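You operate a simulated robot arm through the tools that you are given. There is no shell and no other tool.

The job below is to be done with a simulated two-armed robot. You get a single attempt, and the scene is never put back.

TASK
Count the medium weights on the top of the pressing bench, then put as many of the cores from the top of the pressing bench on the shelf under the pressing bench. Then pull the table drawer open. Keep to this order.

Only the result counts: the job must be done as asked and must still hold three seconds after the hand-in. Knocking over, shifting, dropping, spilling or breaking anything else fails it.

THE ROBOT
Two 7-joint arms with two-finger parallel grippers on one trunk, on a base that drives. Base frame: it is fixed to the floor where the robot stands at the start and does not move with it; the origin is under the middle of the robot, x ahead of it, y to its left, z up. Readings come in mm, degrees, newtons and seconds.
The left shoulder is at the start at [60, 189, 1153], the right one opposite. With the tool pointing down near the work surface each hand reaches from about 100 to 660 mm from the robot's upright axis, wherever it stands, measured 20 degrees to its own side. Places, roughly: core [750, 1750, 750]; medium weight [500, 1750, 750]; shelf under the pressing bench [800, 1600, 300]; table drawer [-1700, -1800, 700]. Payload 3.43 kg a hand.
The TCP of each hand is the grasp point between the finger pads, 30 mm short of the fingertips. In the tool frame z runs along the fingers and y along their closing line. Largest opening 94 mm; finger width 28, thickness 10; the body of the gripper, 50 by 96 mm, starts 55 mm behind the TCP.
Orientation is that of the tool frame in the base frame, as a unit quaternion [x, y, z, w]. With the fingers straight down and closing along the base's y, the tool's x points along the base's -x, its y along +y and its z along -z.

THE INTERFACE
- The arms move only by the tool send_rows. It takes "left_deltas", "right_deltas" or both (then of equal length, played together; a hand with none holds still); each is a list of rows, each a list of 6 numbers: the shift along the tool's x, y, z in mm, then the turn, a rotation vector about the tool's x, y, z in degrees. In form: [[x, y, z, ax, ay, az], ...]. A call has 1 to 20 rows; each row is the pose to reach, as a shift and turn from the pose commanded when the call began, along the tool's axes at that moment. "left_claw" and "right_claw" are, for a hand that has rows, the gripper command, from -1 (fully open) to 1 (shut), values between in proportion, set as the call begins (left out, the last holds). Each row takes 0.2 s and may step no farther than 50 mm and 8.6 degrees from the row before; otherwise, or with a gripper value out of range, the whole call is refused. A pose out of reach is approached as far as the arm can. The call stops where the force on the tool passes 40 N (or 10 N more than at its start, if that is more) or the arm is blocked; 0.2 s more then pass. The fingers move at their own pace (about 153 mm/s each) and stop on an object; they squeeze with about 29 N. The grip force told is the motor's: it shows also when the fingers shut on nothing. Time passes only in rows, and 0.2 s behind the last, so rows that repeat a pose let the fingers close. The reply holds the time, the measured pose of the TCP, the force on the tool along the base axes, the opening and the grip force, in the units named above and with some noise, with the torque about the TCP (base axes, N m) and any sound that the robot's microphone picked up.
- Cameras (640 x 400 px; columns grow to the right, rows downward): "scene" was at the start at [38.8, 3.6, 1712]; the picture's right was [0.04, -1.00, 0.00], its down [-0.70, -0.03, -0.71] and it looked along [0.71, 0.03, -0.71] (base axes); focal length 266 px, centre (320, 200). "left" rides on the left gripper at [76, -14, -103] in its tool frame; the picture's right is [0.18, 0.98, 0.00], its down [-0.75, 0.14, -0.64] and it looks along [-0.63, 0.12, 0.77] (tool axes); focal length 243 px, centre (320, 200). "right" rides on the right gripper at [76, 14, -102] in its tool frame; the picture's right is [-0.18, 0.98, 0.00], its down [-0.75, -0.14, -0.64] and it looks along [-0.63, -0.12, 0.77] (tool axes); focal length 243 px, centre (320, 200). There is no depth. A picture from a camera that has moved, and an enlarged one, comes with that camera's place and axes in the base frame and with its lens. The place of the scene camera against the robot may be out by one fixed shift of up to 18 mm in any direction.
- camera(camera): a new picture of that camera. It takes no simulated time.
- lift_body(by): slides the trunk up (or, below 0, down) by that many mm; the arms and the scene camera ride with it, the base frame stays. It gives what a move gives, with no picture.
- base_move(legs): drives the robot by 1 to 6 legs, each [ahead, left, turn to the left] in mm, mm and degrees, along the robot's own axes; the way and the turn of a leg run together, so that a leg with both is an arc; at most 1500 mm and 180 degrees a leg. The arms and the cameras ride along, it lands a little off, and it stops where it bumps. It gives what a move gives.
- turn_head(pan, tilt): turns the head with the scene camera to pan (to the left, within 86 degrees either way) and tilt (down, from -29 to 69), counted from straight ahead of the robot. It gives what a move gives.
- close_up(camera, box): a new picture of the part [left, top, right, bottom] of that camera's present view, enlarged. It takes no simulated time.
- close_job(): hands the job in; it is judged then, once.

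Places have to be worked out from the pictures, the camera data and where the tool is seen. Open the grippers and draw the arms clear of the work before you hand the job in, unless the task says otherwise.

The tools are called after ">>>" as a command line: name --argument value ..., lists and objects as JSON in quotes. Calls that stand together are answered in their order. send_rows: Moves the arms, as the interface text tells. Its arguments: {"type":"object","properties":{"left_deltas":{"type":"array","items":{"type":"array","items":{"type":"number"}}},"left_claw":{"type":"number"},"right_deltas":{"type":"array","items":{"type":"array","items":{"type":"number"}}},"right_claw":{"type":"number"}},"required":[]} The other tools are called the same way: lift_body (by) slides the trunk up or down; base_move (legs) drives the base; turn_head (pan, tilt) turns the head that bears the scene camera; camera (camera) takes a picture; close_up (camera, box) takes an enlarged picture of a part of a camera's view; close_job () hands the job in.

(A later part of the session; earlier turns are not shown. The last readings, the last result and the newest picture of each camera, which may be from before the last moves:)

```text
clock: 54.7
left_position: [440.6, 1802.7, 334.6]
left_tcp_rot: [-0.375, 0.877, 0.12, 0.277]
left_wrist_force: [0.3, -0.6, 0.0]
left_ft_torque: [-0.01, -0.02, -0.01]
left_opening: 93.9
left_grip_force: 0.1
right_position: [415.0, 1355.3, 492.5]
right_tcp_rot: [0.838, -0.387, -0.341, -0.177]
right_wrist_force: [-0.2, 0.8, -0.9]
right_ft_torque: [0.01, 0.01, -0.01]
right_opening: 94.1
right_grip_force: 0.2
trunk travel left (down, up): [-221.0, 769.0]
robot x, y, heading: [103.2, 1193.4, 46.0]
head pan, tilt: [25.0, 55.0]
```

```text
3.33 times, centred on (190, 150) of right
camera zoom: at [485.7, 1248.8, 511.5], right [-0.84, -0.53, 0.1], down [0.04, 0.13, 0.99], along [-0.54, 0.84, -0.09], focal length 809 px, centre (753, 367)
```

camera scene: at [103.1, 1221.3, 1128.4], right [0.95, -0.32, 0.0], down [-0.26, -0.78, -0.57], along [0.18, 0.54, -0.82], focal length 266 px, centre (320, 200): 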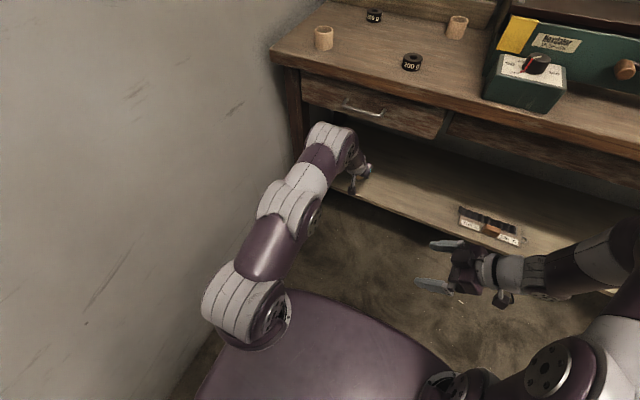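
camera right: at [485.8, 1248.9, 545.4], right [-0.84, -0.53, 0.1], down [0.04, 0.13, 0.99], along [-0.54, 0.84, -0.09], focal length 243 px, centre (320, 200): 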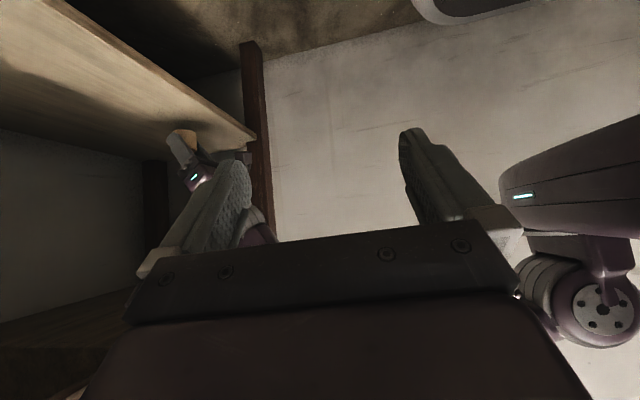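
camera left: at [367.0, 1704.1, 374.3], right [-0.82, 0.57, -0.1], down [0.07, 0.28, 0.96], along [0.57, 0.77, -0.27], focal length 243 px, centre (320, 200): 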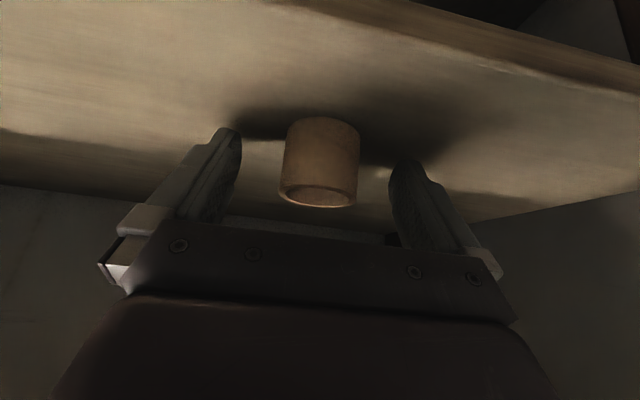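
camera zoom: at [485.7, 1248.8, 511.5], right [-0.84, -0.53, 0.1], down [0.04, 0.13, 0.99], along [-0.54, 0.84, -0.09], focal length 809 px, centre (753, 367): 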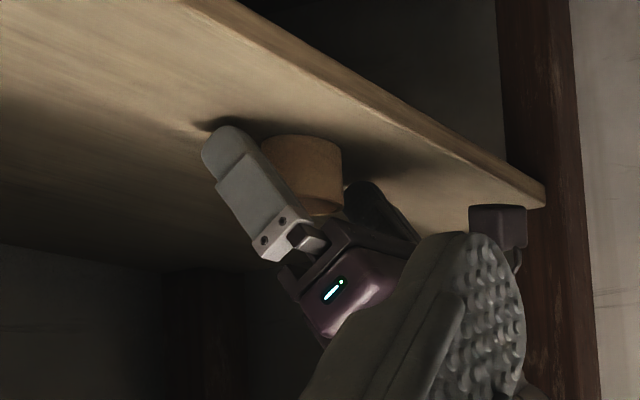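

The core stands upright on the shelf between the open fingers. I draw the hand back along the finger direction, away from it.

>>> send_rows --left_deltas '[[0, 0, -15, 0, 0, 0], [0, 0, -30, 0, 0, 0], [0, 0, -45, 0, 0, 0], [0, 0, -60, 0, 0, 0]]'

>>> camera --camera "left"

>>> camera --camera "scene"

```text
clock: 55.7
left_position: [417.5, 1778.5, 382.2]
left_tcp_rot: [-0.376, 0.877, 0.12, 0.276]
left_wrist_force: [0.4, 0.4, 0.1]
left_ft_torque: [0.0, 0.0, 0.0]
left_opening: 94.3
left_grip_force: 0.0
right_position: [415.8, 1356.4, 494.1]
right_tcp_rot: [0.839, -0.387, -0.34, -0.175]
right_wrist_force: [-0.5, -1.1, 0.7]
right_ft_torque: [0.03, -0.05, -0.01]
right_opening: 94.2
right_grip_force: 0.0
trunk travel left (down, up): [-221.0, 769.0]
robot x, y, heading: [100.4, 1199.3, 46.4]
head pan, tilt: [25.0, 55.0]
```

```text
taken
camera left: at [343.5, 1679.8, 421.7], right [-0.82, 0.57, -0.1], down [0.07, 0.28, 0.96], along [0.57, 0.77, -0.27], focal length 243 px, centre (320, 200)
```

left: 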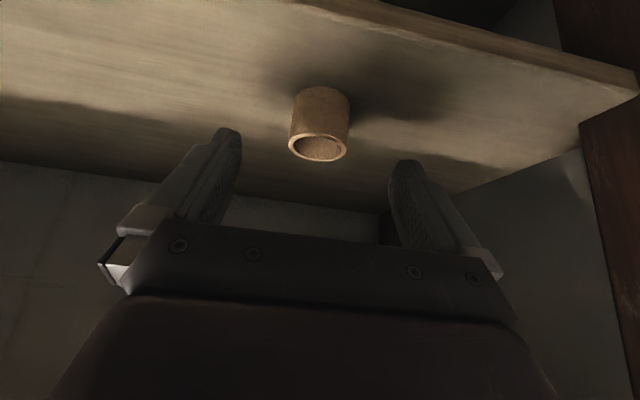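

```text
taken
camera scene: at [102.9, 1221.0, 1094.4], right [0.95, -0.32, 0.0], down [-0.26, -0.78, -0.57], along [0.18, 0.54, -0.82], focal length 266 px, centre (320, 200)
```

scene: 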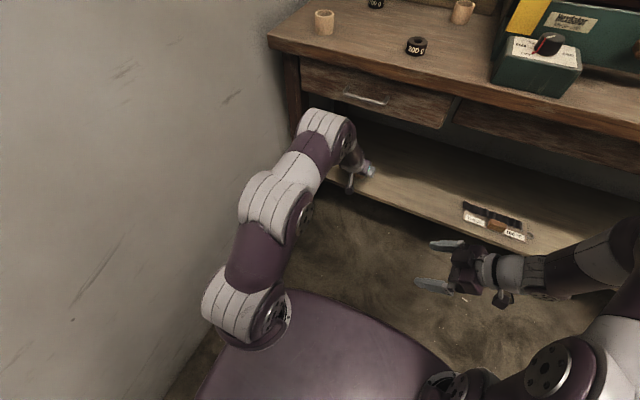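

The first core stands free on the shelf. I pull the hand straight back out from under the bench.

>>> send_rows --left_deltas '[[34.8, 0, -24.4, 0, 0, 0], [69.6, 0, -48.8, 0, 0, 0], [104.5, 0, -73.1, 0, 0, 0], [139.3, 0, -97.5, 0, 0, 0], [163.8, 0, -114.7, 0, 0, 0]]'

>>> camera --camera "left"

>>> camera --camera "right"

```text
clock: 56.9
left_position: [278.3, 1632.1, 384.9]
left_tcp_rot: [-0.376, 0.876, 0.12, 0.276]
left_wrist_force: [0.9, 0.2, 0.2]
left_ft_torque: [-0.01, -0.02, 0.01]
left_opening: 94.1
left_grip_force: 0.1
right_position: [415.0, 1355.8, 492.8]
right_tcp_rot: [0.838, -0.388, -0.341, -0.177]
right_wrist_force: [-0.4, -0.1, 0.2]
right_ft_torque: [-0.02, 0.02, 0.02]
right_opening: 94.0
right_grip_force: 0.0
trunk travel left (down, up): [-221.0, 769.0]
robot x, y, heading: [100.8, 1198.1, 46.0]
head pan, tilt: [25.0, 55.0]
```

```text
taken
camera left: at [205.8, 1533.2, 424.8], right [-0.82, 0.57, -0.1], down [0.07, 0.27, 0.96], along [0.57, 0.78, -0.26], focal length 243 px, centre (320, 200)
```

left: 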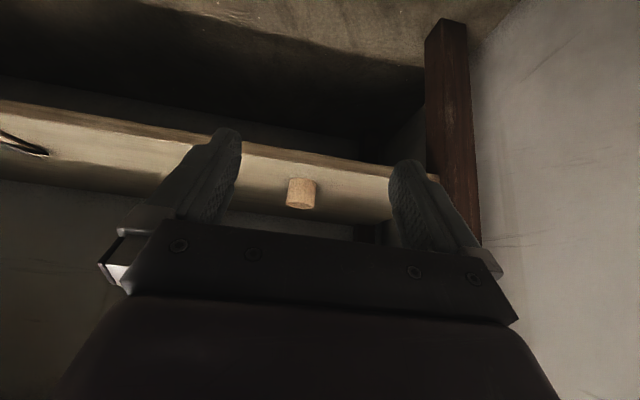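

```text
taken
camera right: at [485.7, 1248.7, 511.5], right [-0.84, -0.53, 0.1], down [0.04, 0.13, 0.99], along [-0.54, 0.84, -0.09], focal length 243 px, centre (320, 200)
```

right: 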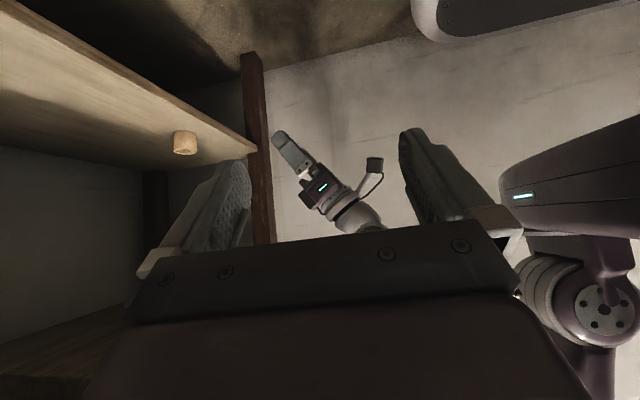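

The first core is on the shelf and the hand is clear of the bench. I raise the trunk by 650 mm in two steps to go back for the left core.

>>> lift_body --by 400

>>> lift_body --by 250

>>> camera --camera "left"

>>> camera --camera "scene"

```text
clock: 60.8
left_position: [279.1, 1630.9, 783.9]
left_tcp_rot: [-0.376, 0.876, 0.12, 0.276]
left_wrist_force: [-0.6, -0.1, -0.2]
left_ft_torque: [-0.03, 0.03, 0.01]
left_opening: 94.2
left_grip_force: 0.0
right_position: [415.4, 1356.3, 893.5]
right_tcp_rot: [0.838, -0.388, -0.341, -0.176]
right_wrist_force: [0.6, 0.1, -0.2]
right_ft_torque: [-0.01, 0.03, -0.01]
right_opening: 94.0
right_grip_force: 0.0
trunk travel left (down, up): [-621.0, 369.0]
robot x, y, heading: [102.1, 1191.5, 46.2]
head pan, tilt: [25.0, 55.0]
```

```text
clock: 63.3
left_position: [278.9, 1631.9, 1035.6]
left_tcp_rot: [-0.375, 0.877, 0.12, 0.276]
left_wrist_force: [0.6, 0.3, 0.2]
left_ft_torque: [0.01, 0.01, -0.02]
left_opening: 94.0
left_grip_force: 0.1
right_position: [415.6, 1355.8, 1143.1]
right_tcp_rot: [0.838, -0.388, -0.341, -0.176]
right_wrist_force: [-0.1, -0.3, 0.7]
right_ft_torque: [-0.02, 0.0, -0.02]
right_opening: 93.7
right_grip_force: 0.0
trunk travel left (down, up): [-871.0, 119.0]
robot x, y, heading: [104.0, 1193.9, 46.0]
head pan, tilt: [25.0, 55.0]
```

```text
taken
camera left: at [206.1, 1533.6, 1074.6], right [-0.82, 0.57, -0.1], down [0.07, 0.28, 0.96], along [0.57, 0.77, -0.27], focal length 243 px, centre (320, 200)
```

left: 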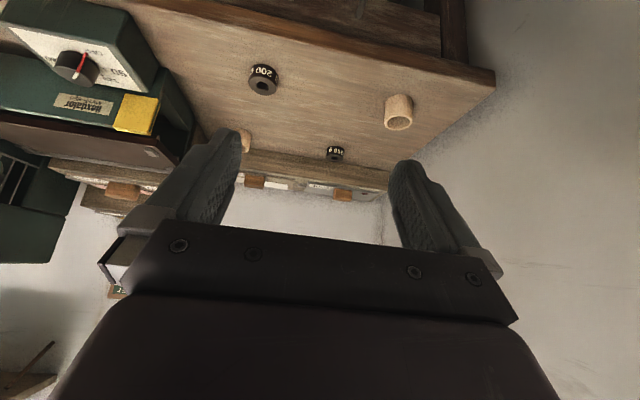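

```text
taken
camera scene: at [103.0, 1221.1, 1744.4], right [0.95, -0.32, 0.0], down [-0.26, -0.78, -0.57], along [0.18, 0.54, -0.82], focal length 266 px, centre (320, 200)
```

scene: 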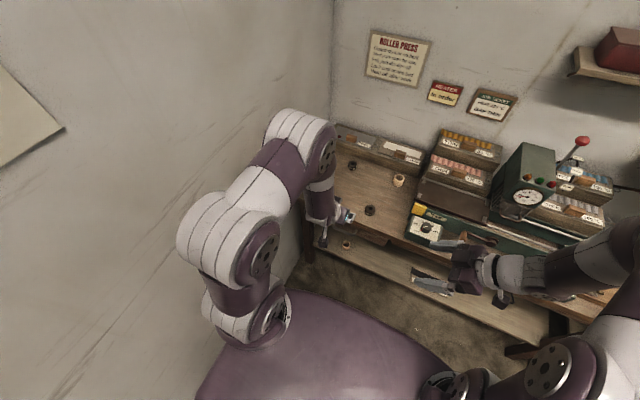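

The left core is confirmed near (320, 1880). I drive the base 160 mm ahead, then move the hand above that core.

>>> base_move --legs '[[160, 0, 0]]'

>>> close_up --camera "left" --box '[320, 0, 640, 200]'

```text
clock: 64.8
left_position: [387.7, 1746.5, 1036.6]
left_tcp_rot: [-0.375, 0.877, 0.12, 0.277]
left_wrist_force: [-0.2, 0.5, -0.4]
left_ft_torque: [0.0, -0.02, 0.01]
left_opening: 94.3
left_grip_force: 0.1
right_position: [524.1, 1470.3, 1143.3]
right_tcp_rot: [0.838, -0.387, -0.341, -0.177]
right_wrist_force: [0.5, -1.0, -0.3]
right_ft_torque: [0.02, 0.0, -0.04]
right_opening: 93.8
right_grip_force: 0.1
trunk travel left (down, up): [-871.0, 119.0]
robot x, y, heading: [216.4, 1312.3, 46.1]
head pan, tilt: [25.0, 55.0]
```

```text
2.00 times, centred on (480, 100) of left
camera zoom: at [315.0, 1647.5, 1075.3], right [-0.82, 0.57, -0.1], down [0.07, 0.27, 0.96], along [0.57, 0.78, -0.26], focal length 485 px, centre (0, 400)
```

zoom: 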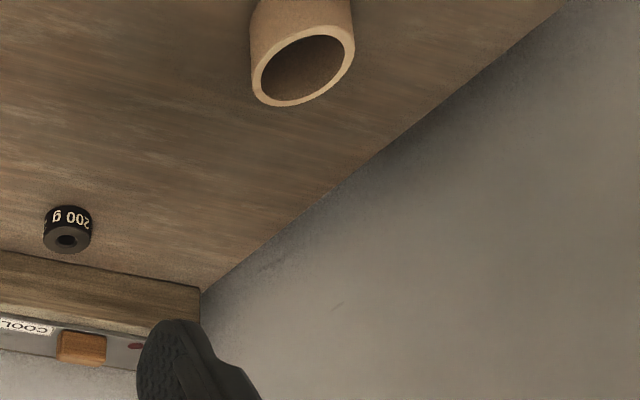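

The core is at (320, 1882). I move the left hand to just behind and above it, at z = 930.

>>> send_rows --left_deltas '[[7, 35.5, 27.8, 0, 0, 0], [14, 71, 55.6, 0, 0, 0], [21.1, 106.4, 83.4, 0, 0, 0], [28.1, 141.9, 111.2, 0, 0, 0], [28.1, 141.9, 111.2, 0, 0, 0]]'

>>> camera --camera "left"

>>> camera --camera "scene"

>>> camera --camera "right"

```text
clock: 66.0
left_position: [315.7, 1873.6, 931.1]
left_tcp_rot: [-0.375, 0.877, 0.121, 0.276]
left_wrist_force: [0.0, 0.2, 0.1]
left_ft_torque: [0.0, 0.01, -0.03]
left_opening: 93.9
left_grip_force: 0.0
right_position: [526.0, 1470.8, 1142.7]
right_tcp_rot: [0.838, -0.388, -0.341, -0.177]
right_wrist_force: [0.1, -0.7, -0.6]
right_ft_torque: [0.01, 0.01, 0.0]
right_opening: 94.0
right_grip_force: 0.1
trunk travel left (down, up): [-871.0, 119.0]
robot x, y, heading: [218.2, 1313.3, 46.2]
head pan, tilt: [25.0, 55.0]
```

```text
taken
camera left: at [242.4, 1774.8, 970.8], right [-0.82, 0.57, -0.1], down [0.07, 0.27, 0.96], along [0.57, 0.78, -0.27], focal length 243 px, centre (320, 200)
```

left: 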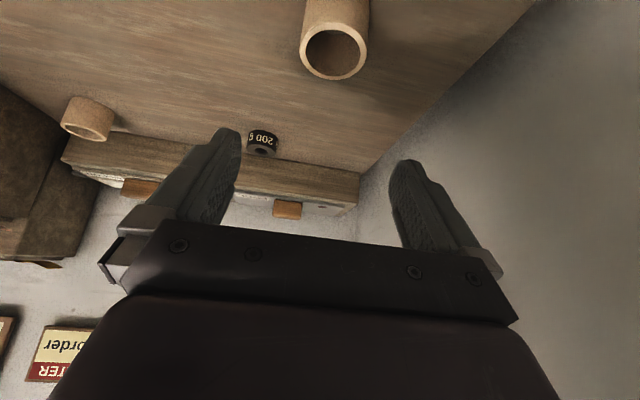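

```text
taken
camera scene: at [213.9, 1335.1, 1744.5], right [0.95, -0.32, 0.0], down [-0.26, -0.78, -0.57], along [0.18, 0.54, -0.82], focal length 266 px, centre (320, 200)
```

scene: 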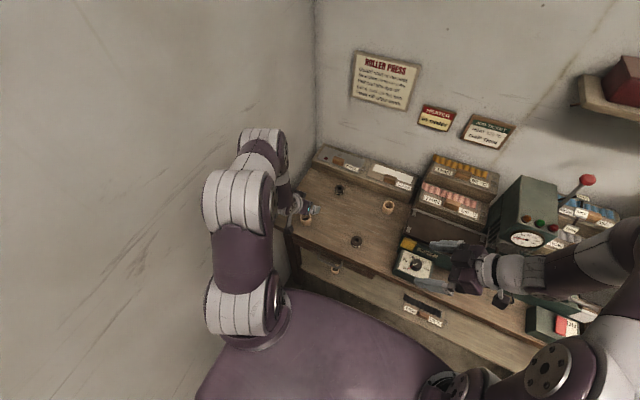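

```text
taken
camera right: at [596.4, 1363.6, 1161.5], right [-0.84, -0.53, 0.1], down [0.04, 0.13, 0.99], along [-0.54, 0.84, -0.09], focal length 243 px, centre (320, 200)
```

right: 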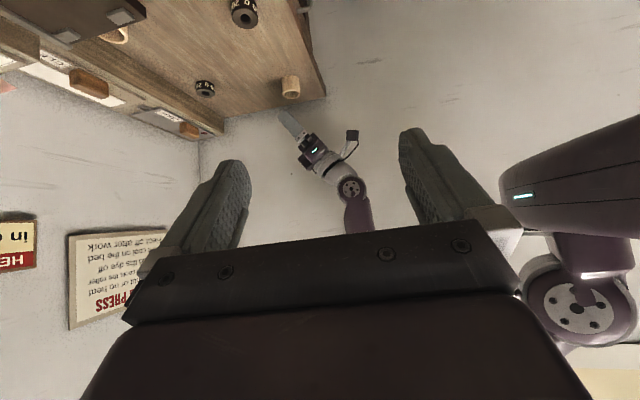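

The core lies squarely ahead between the fingers. I lower the hand around it to z ≈ 836.

>>> send_rows --left_deltas '[[19, 0.3, 25.4, 0, 0, 0], [38, 0.7, 50.9, 0, 0, 0], [49, 1, 65.5, 0, 0, 0], [57, 1, 76.3, 0, 0, 0], [57, 1, 76.3, 0, 0, 0]]'

>>> camera --camera "left"

>>> close_up --camera "right" --box '[230, 20, 410, 140]'

```text
clock: 67.2
left_position: [312.9, 1872.3, 835.0]
left_tcp_rot: [-0.376, 0.877, 0.121, 0.275]
left_wrist_force: [-0.2, 0.2, -0.2]
left_ft_torque: [0.03, -0.01, 0.02]
left_opening: 94.0
left_grip_force: 0.1
right_position: [526.2, 1472.1, 1144.2]
right_tcp_rot: [0.838, -0.388, -0.341, -0.176]
right_wrist_force: [1.2, 0.2, 0.3]
right_ft_torque: [0.04, 0.0, 0.0]
right_opening: 93.8
right_grip_force: 0.0
trunk travel left (down, up): [-871.0, 119.0]
robot x, y, heading: [215.0, 1310.7, 45.9]
head pan, tilt: [25.0, 55.0]
```

```text
taken
camera left: at [239.9, 1773.6, 873.9], right [-0.82, 0.57, -0.1], down [0.07, 0.27, 0.96], along [0.57, 0.78, -0.27], focal length 243 px, centre (320, 200)
```

left: 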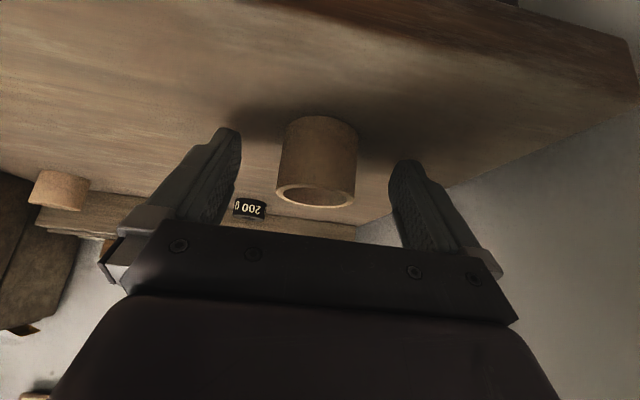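

```text
3.33 times, centred on (320, 80) of right
camera zoom: at [596.2, 1364.1, 1161.5], right [-0.84, -0.53, 0.1], down [0.04, 0.13, 0.99], along [-0.54, 0.84, -0.09], focal length 809 px, centre (320, 600)
```

zoom: 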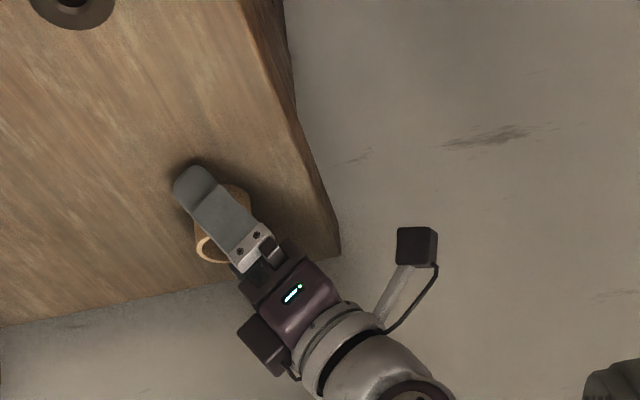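

The core sits between the fingers as it did the first time. I close the left gripper.

>>> send_rows --left_deltas '[[0, 0, 0, 0, 0, 0], [0, 0, 0, 0, 0, 0], [0, 0, 0, 0, 0, 0], [0, 0, 0, 0, 0, 0]]' --left_claw 1

>>> send_rows --left_deltas '[[-17.2, 0, -24.6, 0, 0, 0], [-34.4, 0, -49.2, 0, 0, 0], [-51.6, 0, -73.7, 0, 0, 0], [-68.8, 0, -98.3, 0, 0, 0], [-68.8, 0, -98.3, 0, 0, 0]]'

>>> camera --camera "left"

```text
clock: 68.2
left_position: [312.9, 1872.6, 836.4]
left_tcp_rot: [-0.375, 0.876, 0.121, 0.277]
left_wrist_force: [-2.0, 3.0, 9.0]
left_ft_torque: [0.12, -0.16, 0.03]
left_opening: 42.2
left_grip_force: 28.8
right_position: [524.3, 1470.7, 1143.9]
right_tcp_rot: [0.838, -0.388, -0.341, -0.177]
right_wrist_force: [0.1, -0.2, 0.6]
right_ft_torque: [0.0, 0.02, 0.01]
right_opening: 94.0
right_grip_force: 0.0
trunk travel left (down, up): [-871.0, 119.0]
robot x, y, heading: [213.3, 1312.8, 46.2]
head pan, tilt: [25.0, 55.0]
```

```text
clock: 69.3
left_position: [311.9, 1874.0, 955.2]
left_tcp_rot: [-0.376, 0.877, 0.119, 0.275]
left_wrist_force: [-0.5, 0.5, 0.8]
left_ft_torque: [0.0, -0.01, -0.01]
left_opening: 42.1
left_grip_force: 28.9
right_position: [526.2, 1471.6, 1142.3]
right_tcp_rot: [0.839, -0.387, -0.341, -0.176]
right_wrist_force: [0.4, -0.2, -0.4]
right_ft_torque: [0.04, 0.01, 0.01]
right_opening: 93.8
right_grip_force: 0.1
trunk travel left (down, up): [-871.0, 119.0]
robot x, y, heading: [211.7, 1313.8, 46.2]
head pan, tilt: [25.0, 55.0]
```

```text
taken
camera left: at [238.1, 1776.3, 994.9], right [-0.82, 0.57, -0.1], down [0.07, 0.28, 0.96], along [0.57, 0.78, -0.27], focal length 243 px, centre (320, 200)
```

left: 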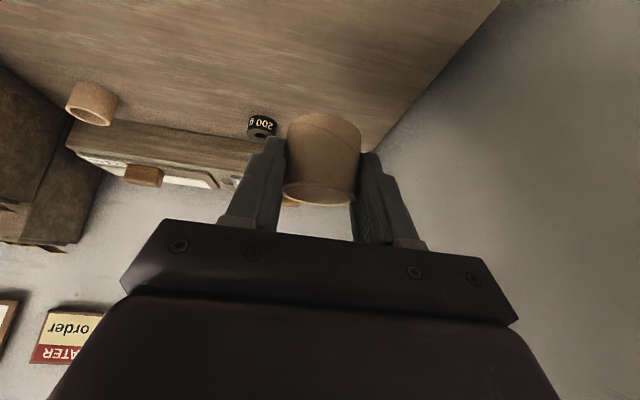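

The second core is gripped (42.1 mm, 29 N) and lifted. I back off 160 mm, slide right 108 mm, and bring the hand to the same tucked posture as before.

>>> base_move --legs '[[-160, 0, 0], [0, -108, 0]]'

>>> send_rows --left_deltas '[[-3.8, -35.5, -21.9, 0, 0, 0], [-7.5, -71, -43.7, 0, 0, 0], [-11.3, -106.5, -65.6, 0, 0, 0], [-15, -142, -87.4, 0, 0, 0], [-15, -142, -87.4, 0, 0, 0]]'

>>> camera --camera "left"

>>> camera --camera "scene"

```text
clock: 71.6
left_position: [278.9, 1677.2, 955.0]
left_tcp_rot: [-0.374, 0.877, 0.119, 0.276]
left_wrist_force: [0.4, 0.0, 0.2]
left_ft_torque: [-0.01, -0.01, 0.03]
left_opening: 42.1
left_grip_force: 28.9
right_position: [491.5, 1274.3, 1145.1]
right_tcp_rot: [0.837, -0.39, -0.34, -0.177]
right_wrist_force: [-0.2, -0.3, -0.7]
right_ft_torque: [0.02, 0.01, 0.02]
right_opening: 94.2
right_grip_force: 0.0
trunk travel left (down, up): [-871.0, 119.0]
robot x, y, heading: [181.4, 1112.1, 45.9]
head pan, tilt: [25.0, 55.0]
```

```text
clock: 72.8
left_position: [354.5, 1550.4, 1031.5]
left_tcp_rot: [-0.373, 0.878, 0.119, 0.276]
left_wrist_force: [-0.6, 1.5, -0.8]
left_ft_torque: [-0.04, -0.02, 0.01]
left_opening: 42.0
left_grip_force: 28.9
right_position: [492.5, 1274.3, 1143.1]
right_tcp_rot: [0.837, -0.389, -0.34, -0.177]
right_wrist_force: [0.3, -0.2, 0.2]
right_ft_torque: [0.03, -0.01, 0.0]
right_opening: 94.0
right_grip_force: 0.0
trunk travel left (down, up): [-871.0, 119.0]
robot x, y, heading: [183.1, 1111.8, 46.3]
head pan, tilt: [25.0, 55.0]
```

```text
taken
camera left: at [280.7, 1452.9, 1072.0], right [-0.81, 0.57, -0.1], down [0.07, 0.28, 0.96], along [0.58, 0.77, -0.27], focal length 243 px, centre (320, 200)
```

left: 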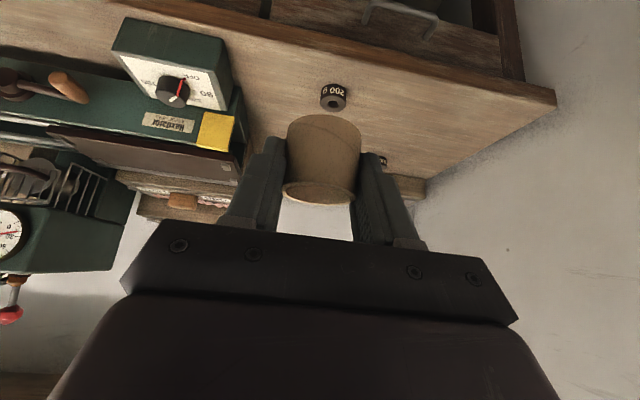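

```text
taken
camera scene: at [179.6, 1141.1, 1744.4], right [0.95, -0.33, 0.0], down [-0.27, -0.77, -0.57], along [0.19, 0.54, -0.82], focal length 266 px, centre (320, 200)
```

scene: 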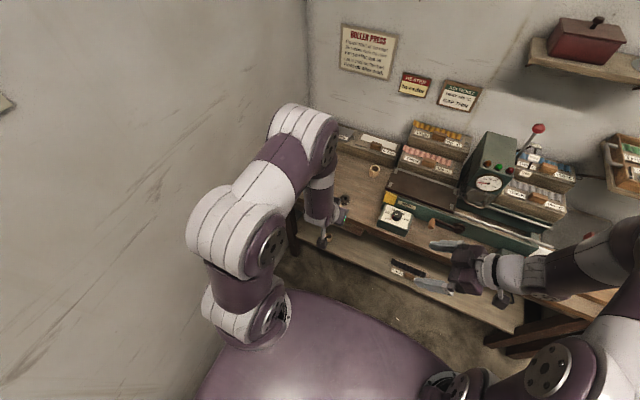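

The hand is at d = 354 mm, 141 mm in front of the bench edge. I lower the trunk 650 mm in two steps.

>>> lift_body --by -400

>>> lift_body --by -250

>>> camera --camera "left"

>>> camera --camera "right"

>>> camera --camera "scene"

```text
clock: 76.6
left_position: [354.3, 1550.6, 633.0]
left_tcp_rot: [-0.374, 0.877, 0.119, 0.276]
left_wrist_force: [-0.7, -0.1, 0.2]
left_ft_torque: [0.0, -0.02, 0.03]
left_opening: 42.1
left_grip_force: 28.9
right_position: [492.5, 1273.8, 743.4]
right_tcp_rot: [0.838, -0.389, -0.34, -0.177]
right_wrist_force: [0.1, 0.6, 0.3]
right_ft_torque: [-0.01, 0.05, -0.02]
right_opening: 94.2
right_grip_force: 0.0
trunk travel left (down, up): [-471.0, 519.0]
robot x, y, heading: [180.7, 1114.0, 45.9]
head pan, tilt: [25.0, 55.0]
```

```text
clock: 79.2
left_position: [354.4, 1550.5, 383.3]
left_tcp_rot: [-0.374, 0.877, 0.12, 0.276]
left_wrist_force: [0.7, -0.1, -1.4]
left_ft_torque: [0.02, -0.03, 0.0]
left_opening: 42.3
left_grip_force: 29.3
right_position: [492.3, 1274.0, 493.2]
right_tcp_rot: [0.837, -0.39, -0.341, -0.178]
right_wrist_force: [0.0, -0.4, 0.3]
right_ft_torque: [0.01, -0.04, 0.01]
right_opening: 94.0
right_grip_force: 0.1
trunk travel left (down, up): [-221.0, 769.0]
robot x, y, heading: [177.7, 1116.4, 46.4]
head pan, tilt: [25.0, 55.0]
```

```text
taken
camera left: at [280.8, 1452.7, 422.1], right [-0.81, 0.57, -0.1], down [0.07, 0.28, 0.96], along [0.58, 0.77, -0.27], focal length 243 px, centre (320, 200)
```

left: 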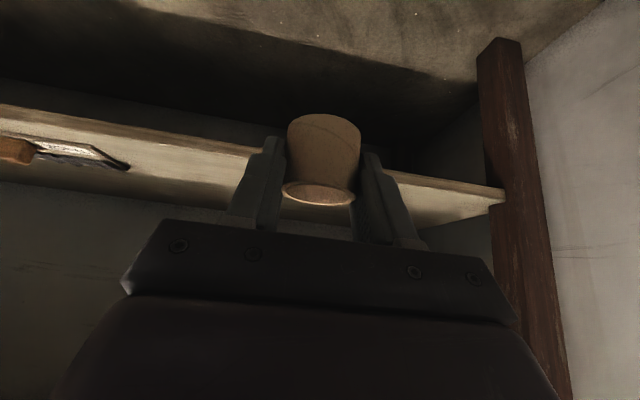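

```text
taken
camera right: at [562.7, 1166.4, 511.6], right [-0.85, -0.53, 0.1], down [0.04, 0.13, 0.99], along [-0.53, 0.84, -0.09], focal length 243 px, centre (320, 200)
```

right: 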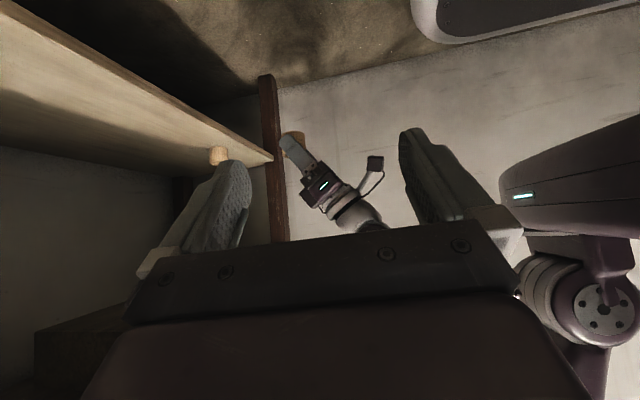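

```text
taken
camera scene: at [179.8, 1140.1, 1094.5], right [0.95, -0.33, 0.0], down [-0.27, -0.77, -0.57], along [0.19, 0.54, -0.82], focal length 266 px, centre (320, 200)
```

scene: 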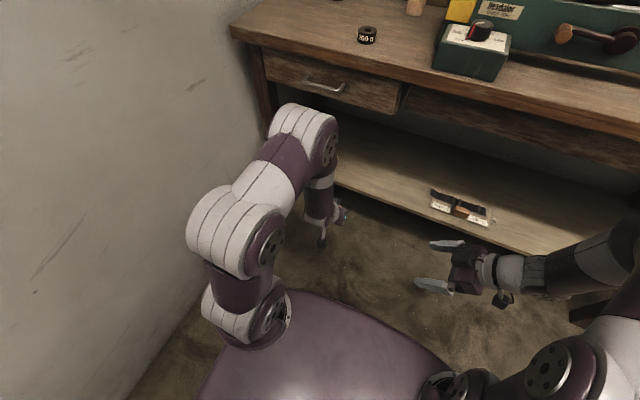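

The first core still stands on the shelf. I extend the arm 190 mm toward the shelf at this height.

>>> send_rows --left_deltas '[[-31.1, 0, 21.8, 0, 0, 0], [-62.2, 0, 43.6, 0, 0, 0], [-93.4, 0, 65.4, 0, 0, 0], [-124.5, 0, 87.2, 0, 0, 0], [-155.6, 0, 109, 0, 0, 0]]'

>>> camera --camera "left"

>>> camera --camera "scene"

```text
clock: 80.4
left_position: [485.6, 1689.0, 382.9]
left_tcp_rot: [-0.374, 0.877, 0.119, 0.276]
left_wrist_force: [-0.7, -0.2, 0.1]
left_ft_torque: [-0.01, -0.01, -0.05]
left_opening: 42.1
left_grip_force: 28.7
right_position: [492.0, 1273.4, 493.5]
right_tcp_rot: [0.837, -0.389, -0.342, -0.177]
right_wrist_force: [1.1, 0.3, 1.2]
right_ft_torque: [0.01, -0.02, -0.04]
right_opening: 94.1
right_grip_force: 0.0
trunk travel left (down, up): [-221.0, 769.0]
robot x, y, heading: [183.6, 1116.4, 45.8]
head pan, tilt: [25.0, 55.0]
```

```text
taken
camera left: at [412.6, 1591.2, 423.4], right [-0.81, 0.57, -0.1], down [0.07, 0.28, 0.96], along [0.58, 0.77, -0.27], focal length 243 px, centre (320, 200)
```

left: 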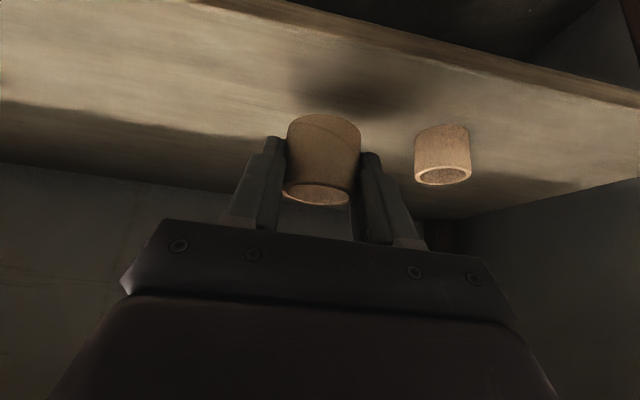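

```text
taken
camera scene: at [179.9, 1140.3, 1094.4], right [0.95, -0.33, 0.0], down [-0.27, -0.77, -0.57], along [0.19, 0.54, -0.82], focal length 266 px, centre (320, 200)
```

scene: 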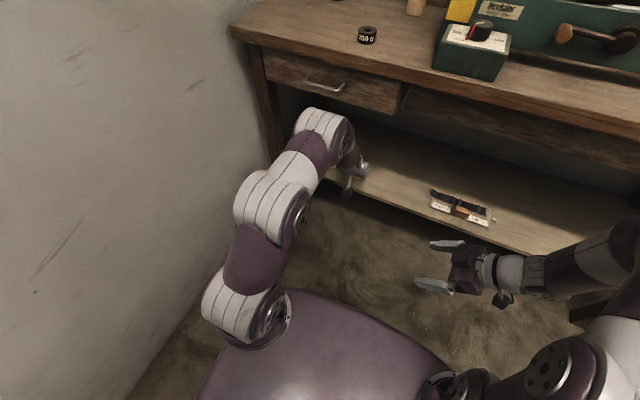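

The second core is over the shelf front, well clear of the first. I drive the base 50 mm ahead.

>>> base_move --legs '[[50, 0, 0]]'

>>> camera --camera "left"

>>> camera --camera "scene"

```text
clock: 81.3
left_position: [522.8, 1725.4, 384.3]
left_tcp_rot: [-0.373, 0.878, 0.119, 0.276]
left_wrist_force: [0.5, 0.6, -0.5]
left_ft_torque: [-0.01, 0.04, 0.0]
left_opening: 41.9
left_grip_force: 29.4
right_position: [529.6, 1310.0, 492.7]
right_tcp_rot: [0.837, -0.39, -0.34, -0.177]
right_wrist_force: [-1.4, -1.0, -0.7]
right_ft_torque: [-0.03, -0.03, 0.0]
right_opening: 93.7
right_grip_force: 0.1
trunk travel left (down, up): [-221.0, 769.0]
robot x, y, heading: [217.2, 1152.2, 45.9]
head pan, tilt: [25.0, 55.0]
```

```text
taken
camera left: at [448.9, 1627.8, 423.3], right [-0.81, 0.57, -0.1], down [0.07, 0.28, 0.96], along [0.58, 0.77, -0.27], focal length 243 px, centre (320, 200)
```

left: 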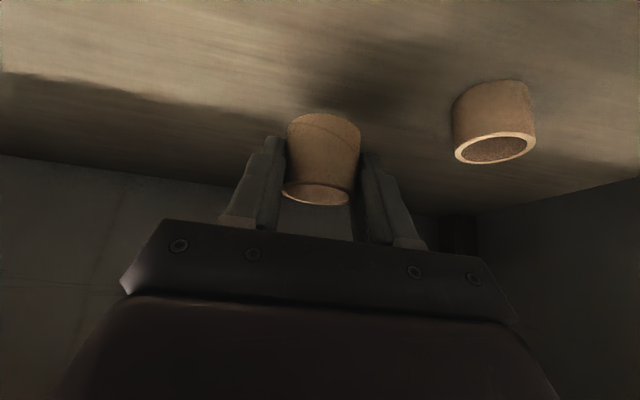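

```text
taken
camera scene: at [215.9, 1177.5, 1094.4], right [0.95, -0.33, 0.0], down [-0.27, -0.77, -0.57], along [0.19, 0.54, -0.82], focal length 266 px, centre (320, 200)
```

scene: 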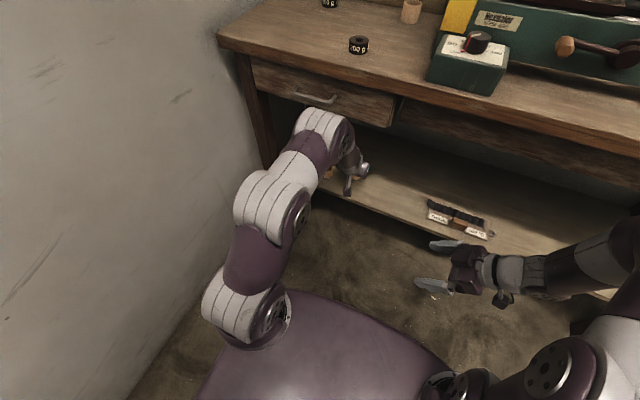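

The core is about 112 mm behind the bench edge. I lower the trunk 42 mm, to a few millimetres above the shelf.

>>> lift_body --by -42

>>> lift_body --by -3

>>> close_up --camera "left" --box '[220, 60, 420, 220]'

```text
clock: 82.2
left_position: [521.1, 1726.6, 340.7]
left_tcp_rot: [-0.373, 0.878, 0.12, 0.276]
left_wrist_force: [0.4, -0.7, -0.2]
left_ft_torque: [-0.01, 0.02, 0.02]
left_opening: 41.9
left_grip_force: 29.4
right_position: [529.1, 1310.7, 451.1]
right_tcp_rot: [0.837, -0.39, -0.34, -0.178]
right_wrist_force: [0.6, -0.3, 0.5]
right_ft_torque: [-0.03, -0.01, -0.02]
right_opening: 93.8
right_grip_force: 0.0
trunk travel left (down, up): [-179.0, 811.0]
robot x, y, heading: [215.7, 1154.1, 45.6]
head pan, tilt: [25.0, 55.0]
```

```text
clock: 82.7
left_position: [522.2, 1726.4, 338.1]
left_tcp_rot: [-0.373, 0.878, 0.119, 0.276]
left_wrist_force: [-0.3, 0.5, 0.6]
left_ft_torque: [0.01, 0.02, 0.01]
left_opening: 42.0
left_grip_force: 29.0
right_position: [528.9, 1311.8, 448.9]
right_tcp_rot: [0.837, -0.39, -0.341, -0.177]
right_wrist_force: [0.5, 0.2, 1.1]
right_ft_torque: [-0.02, 0.04, 0.02]
right_opening: 93.9
right_grip_force: 0.1
trunk travel left (down, up): [-176.0, 814.0]
robot x, y, heading: [221.2, 1150.9, 45.9]
head pan, tilt: [25.0, 55.0]
```

```text
2.50 times, centred on (320, 140) of left
camera zoom: at [448.8, 1627.8, 378.4], right [-0.81, 0.57, -0.1], down [0.07, 0.28, 0.96], along [0.58, 0.77, -0.27], focal length 606 px, centre (320, 350)
```

zoom: 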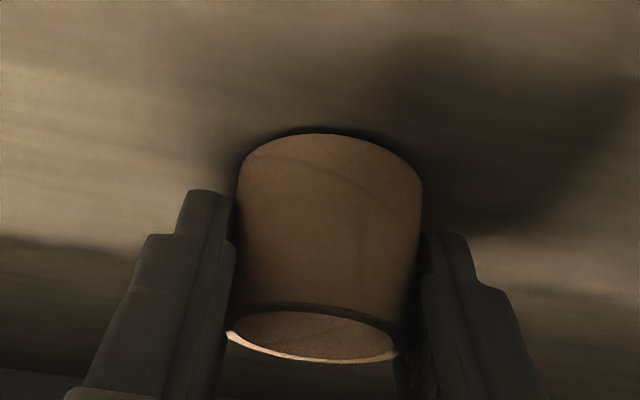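

A thin gap remains and no contact force is felt. I go down 2 mm at a time.

>>> lift_body --by -2

>>> lift_body --by -1.5

>>> close_up --camera "left" --box '[220, 60, 420, 220]'

```text
clock: 83.2
left_position: [522.7, 1726.0, 336.5]
left_tcp_rot: [-0.373, 0.878, 0.119, 0.277]
left_wrist_force: [-1.0, -0.2, 0.3]
left_ft_torque: [0.03, -0.01, -0.01]
left_opening: 41.9
left_grip_force: 29.2
right_position: [528.0, 1310.7, 446.4]
right_tcp_rot: [0.837, -0.39, -0.34, -0.178]
right_wrist_force: [0.5, -0.9, -0.2]
right_ft_torque: [-0.01, 0.02, 0.03]
right_opening: 93.7
right_grip_force: 0.0
trunk travel left (down, up): [-174.0, 816.0]
robot x, y, heading: [215.2, 1150.4, 45.8]
head pan, tilt: [25.0, 55.0]
```

```text
clock: 83.7
left_position: [521.6, 1726.0, 336.0]
left_tcp_rot: [-0.373, 0.878, 0.119, 0.277]
left_wrist_force: [-1.3, -0.6, 3.6]
left_ft_torque: [-0.02, -0.11, -0.02]
left_opening: 42.0
left_grip_force: 29.4
right_position: [528.5, 1310.4, 445.7]
right_tcp_rot: [0.837, -0.39, -0.34, -0.178]
right_wrist_force: [-0.1, 0.0, 0.0]
right_ft_torque: [-0.02, -0.02, 0.03]
right_opening: 93.7
right_grip_force: 0.1
trunk travel left (down, up): [-173.0, 817.0]
robot x, y, heading: [216.2, 1151.5, 45.8]
head pan, tilt: [25.0, 55.0]
```

```text
2.50 times, centred on (320, 140) of left
camera zoom: at [448.9, 1627.9, 375.6], right [-0.81, 0.57, -0.1], down [0.07, 0.27, 0.96], along [0.58, 0.77, -0.26], focal length 606 px, centre (320, 350)
```

zoom: 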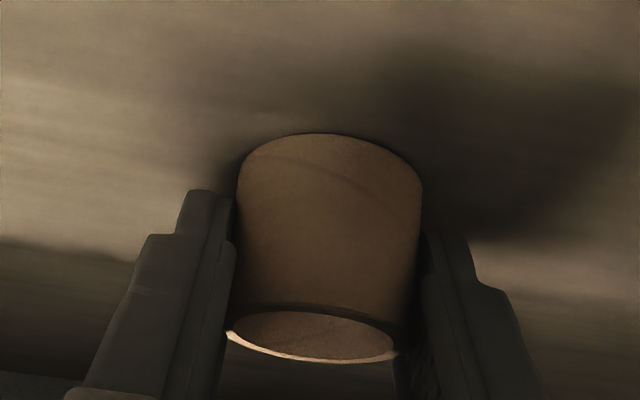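

The core touches the shelf with 3.6 N. I open the left gripper and then withdraw along the finger direction.

>>> send_rows --left_deltas '[[0, 0, 0, 0, 0, 0], [0, 0, 0, 0, 0, 0], [0, 0, 0, 0, 0, 0], [0, 0, 0, 0, 0, 0]]' --left_claw -1

>>> camera --camera "left"

```text
clock: 84.7
left_position: [521.8, 1725.8, 335.5]
left_tcp_rot: [-0.373, 0.878, 0.119, 0.276]
left_wrist_force: [0.2, -0.6, 0.2]
left_ft_torque: [-0.01, -0.02, 0.01]
left_opening: 94.0
left_grip_force: 0.1
right_position: [528.8, 1310.2, 445.8]
right_tcp_rot: [0.837, -0.39, -0.34, -0.178]
right_wrist_force: [-0.3, -1.0, 0.0]
right_ft_torque: [-0.02, 0.01, -0.04]
right_opening: 93.9
right_grip_force: 0.1
trunk travel left (down, up): [-173.0, 817.0]
robot x, y, heading: [216.0, 1153.2, 45.8]
head pan, tilt: [25.0, 55.0]
```

```text
taken
camera left: at [448.9, 1627.8, 374.9], right [-0.81, 0.57, -0.1], down [0.07, 0.28, 0.96], along [0.58, 0.77, -0.27], focal length 243 px, centre (320, 200)
```

left: 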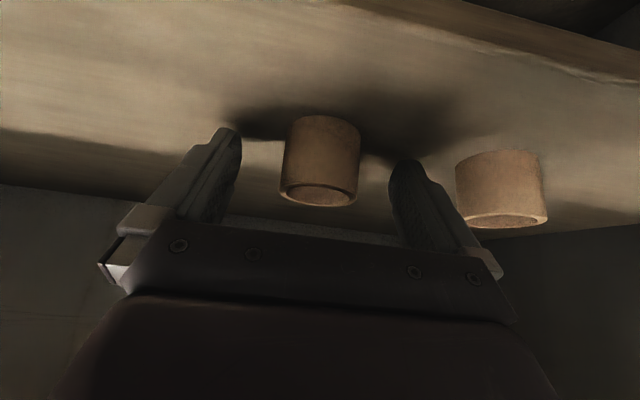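

Both cores stand on the shelf. I withdraw the hand up and back along its fingers.

>>> send_rows --left_deltas '[[0, 0, -15, 0, 0, 0], [0, 0, -30, 0, 0, 0], [0, 0, -45, 0, 0, 0], [0, 0, -60, 0, 0, 0]]'

>>> send_rows --left_deltas '[[34.8, 0, -24.4, 0, 0, 0], [69.6, 0, -48.8, 0, 0, 0], [104.5, 0, -73.1, 0, 0, 0], [139.3, 0, -97.5, 0, 0, 0], [163.8, 0, -114.7, 0, 0, 0]]'

>>> camera --camera "left"

>>> camera --camera "right"

>>> camera --camera "scene"

```text
clock: 85.7
left_position: [498.3, 1700.0, 386.2]
left_tcp_rot: [-0.374, 0.878, 0.119, 0.276]
left_wrist_force: [0.0, 0.1, 0.0]
left_ft_torque: [-0.01, 0.01, 0.0]
left_opening: 93.9
left_grip_force: 0.0
right_position: [530.0, 1310.9, 444.8]
right_tcp_rot: [0.837, -0.39, -0.341, -0.178]
right_wrist_force: [0.2, -0.2, 0.0]
right_ft_torque: [0.01, -0.01, -0.01]
right_opening: 94.0
right_grip_force: 0.0
trunk travel left (down, up): [-173.0, 817.0]
robot x, y, heading: [214.4, 1152.7, 46.2]
head pan, tilt: [25.0, 55.0]
```

```text
clock: 86.9
left_position: [359.6, 1556.8, 383.4]
left_tcp_rot: [-0.373, 0.878, 0.119, 0.276]
left_wrist_force: [-0.5, -0.2, 0.6]
left_ft_torque: [-0.03, -0.04, 0.01]
left_opening: 93.9
left_grip_force: 0.0
right_position: [529.2, 1310.8, 446.0]
right_tcp_rot: [0.837, -0.389, -0.341, -0.177]
right_wrist_force: [1.1, -0.4, -0.3]
right_ft_torque: [-0.01, -0.01, -0.06]
right_opening: 94.1
right_grip_force: 0.0
trunk travel left (down, up): [-173.0, 817.0]
robot x, y, heading: [218.1, 1153.9, 45.9]
head pan, tilt: [25.0, 55.0]
```

```text
taken
camera left: at [285.5, 1458.5, 422.7], right [-0.81, 0.57, -0.1], down [0.07, 0.28, 0.96], along [0.58, 0.77, -0.27], focal length 243 px, centre (320, 200)
```

left: 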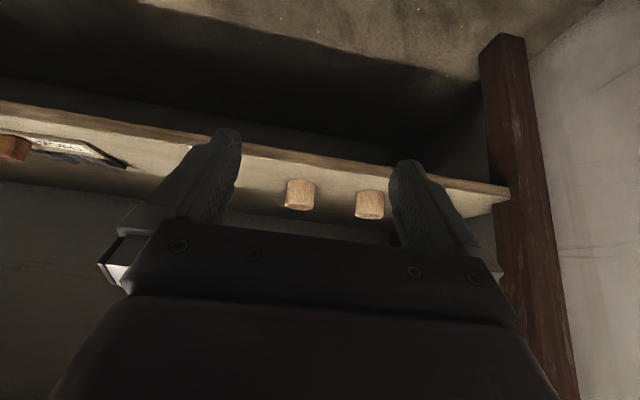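

```text
taken
camera right: at [598.7, 1203.3, 463.1], right [-0.85, -0.52, 0.1], down [0.04, 0.13, 0.99], along [-0.53, 0.84, -0.09], focal length 243 px, centre (320, 200)
```

right: 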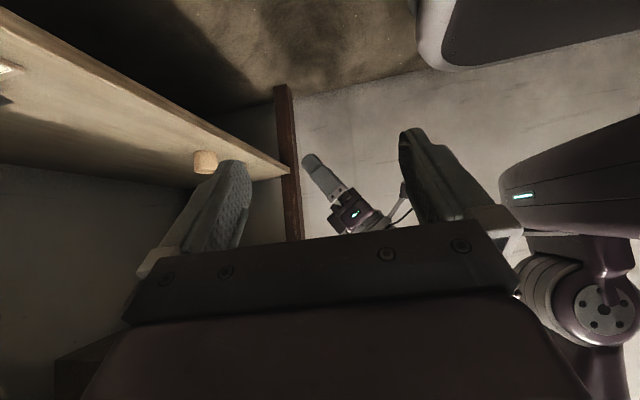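

```text
taken
camera scene: at [215.8, 1177.3, 1045.9], right [0.95, -0.33, 0.0], down [-0.27, -0.77, -0.57], along [0.19, 0.54, -0.82], focal length 266 px, centre (320, 200)
```

scene: 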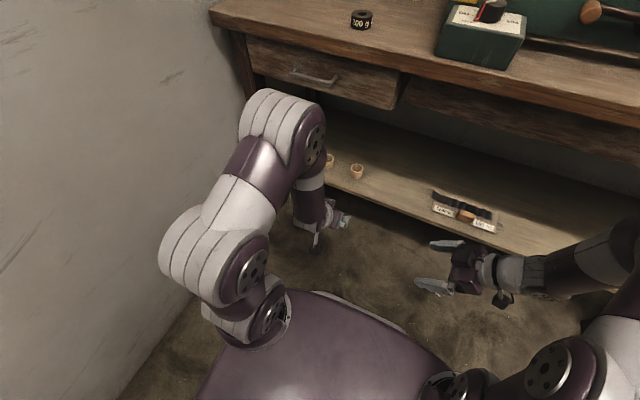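

Both cores stand on the shelf and the hand is out. I raise the trunk 650 mm to travel height and check the shelf and bench once more.

>>> lift_body --by 400

>>> lift_body --by 250

>>> base_move --legs '[[0, -450, 0]]'

>>> camera --camera "scene"

>>> camera --camera "left"

```text
clock: 90.8
left_position: [359.7, 1555.9, 783.2]
left_tcp_rot: [-0.374, 0.878, 0.119, 0.276]
left_wrist_force: [-0.2, -0.9, 0.4]
left_ft_torque: [0.02, 0.0, -0.01]
left_opening: 94.0
left_grip_force: 0.1
right_position: [528.5, 1310.4, 845.5]
right_tcp_rot: [0.837, -0.39, -0.34, -0.176]
right_wrist_force: [-0.5, 1.1, -0.6]
right_ft_torque: [0.03, 0.04, 0.0]
right_opening: 94.2
right_grip_force: 0.1
trunk travel left (down, up): [-573.0, 417.0]
robot x, y, heading: [217.7, 1155.6, 45.9]
head pan, tilt: [25.0, 55.0]
```

```text
clock: 93.3
left_position: [360.1, 1556.3, 1032.5]
left_tcp_rot: [-0.373, 0.878, 0.119, 0.276]
left_wrist_force: [0.4, 0.5, 0.4]
left_ft_torque: [-0.01, 0.02, 0.02]
left_opening: 94.1
left_grip_force: 0.0
right_position: [529.0, 1311.4, 1094.9]
right_tcp_rot: [0.837, -0.39, -0.34, -0.177]
right_wrist_force: [0.5, -0.8, -0.2]
right_ft_torque: [0.02, -0.02, 0.0]
right_opening: 94.1
right_grip_force: 0.1
trunk travel left (down, up): [-823.0, 167.0]
robot x, y, heading: [217.1, 1156.8, 46.1]
head pan, tilt: [25.0, 55.0]
```

```text
clock: 96.0
left_position: [672.0, 1254.5, 1032.6]
left_tcp_rot: [-0.372, 0.878, 0.119, 0.277]
left_wrist_force: [0.4, 0.1, 0.7]
left_ft_torque: [0.01, -0.01, 0.0]
left_opening: 94.2
left_grip_force: 0.1
right_position: [840.3, 1007.5, 1095.3]
right_tcp_rot: [0.836, -0.392, -0.34, -0.177]
right_wrist_force: [0.8, -0.6, -0.4]
right_ft_torque: [-0.03, 0.02, 0.03]
right_opening: 94.0
right_grip_force: 0.0
trunk travel left (down, up): [-823.0, 167.0]
robot x, y, heading: [524.5, 852.1, 45.8]
head pan, tilt: [25.0, 55.0]
```

```text
taken
camera scene: at [527.1, 875.2, 1695.9], right [0.94, -0.33, 0.0], down [-0.27, -0.77, -0.57], along [0.19, 0.54, -0.82], focal length 266 px, centre (320, 200)
```

scene: 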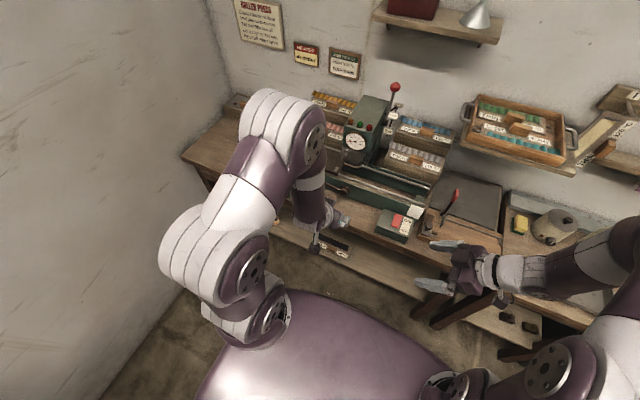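

```text
taken
camera left: at [598.5, 1156.3, 1072.6], right [-0.81, 0.58, -0.1], down [0.07, 0.28, 0.96], along [0.58, 0.77, -0.27], focal length 243 px, centre (320, 200)
```

left: 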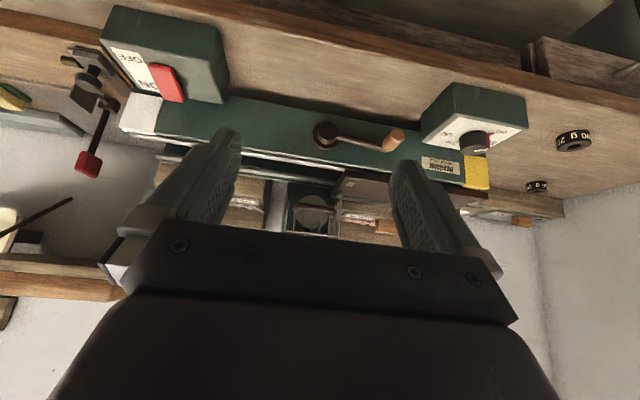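

>>> turn_head --pan 10 --tilt 40

>>> close_up --camera "scene" --box '[290, 70, 530, 230]'

```text
clock: 96.8
left_position: [672.0, 1253.3, 1032.7]
left_tcp_rot: [-0.372, 0.878, 0.119, 0.276]
left_wrist_force: [-0.5, -0.7, 0.3]
left_ft_torque: [-0.03, 0.01, -0.01]
left_opening: 94.3
left_grip_force: 0.0
right_position: [842.0, 1007.5, 1095.1]
right_tcp_rot: [0.836, -0.391, -0.34, -0.177]
right_wrist_force: [0.2, -1.3, -0.4]
right_ft_torque: [-0.03, -0.02, -0.01]
right_opening: 94.3
right_grip_force: 0.1
trunk travel left (down, up): [-823.0, 167.0]
robot x, y, heading: [527.0, 852.6, 45.8]
head pan, tilt: [10.0, 40.0]
```

```text
2.50 times, centred on (410, 150) of scene
camera zoom: at [552.0, 876.5, 1716.6], right [0.83, -0.56, 0.0], down [-0.36, -0.53, -0.77], along [0.43, 0.63, -0.64], focal length 666 px, centre (95, 325)
```

zoom: 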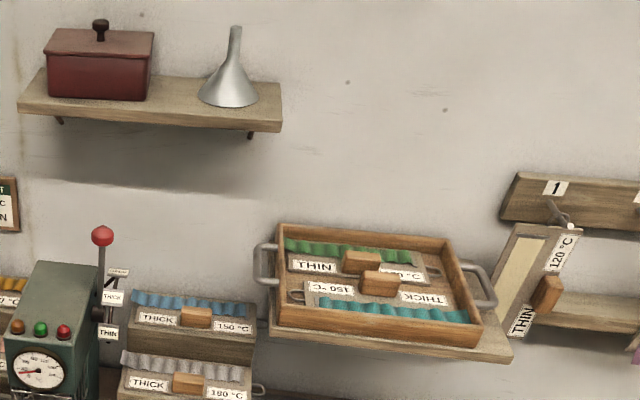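

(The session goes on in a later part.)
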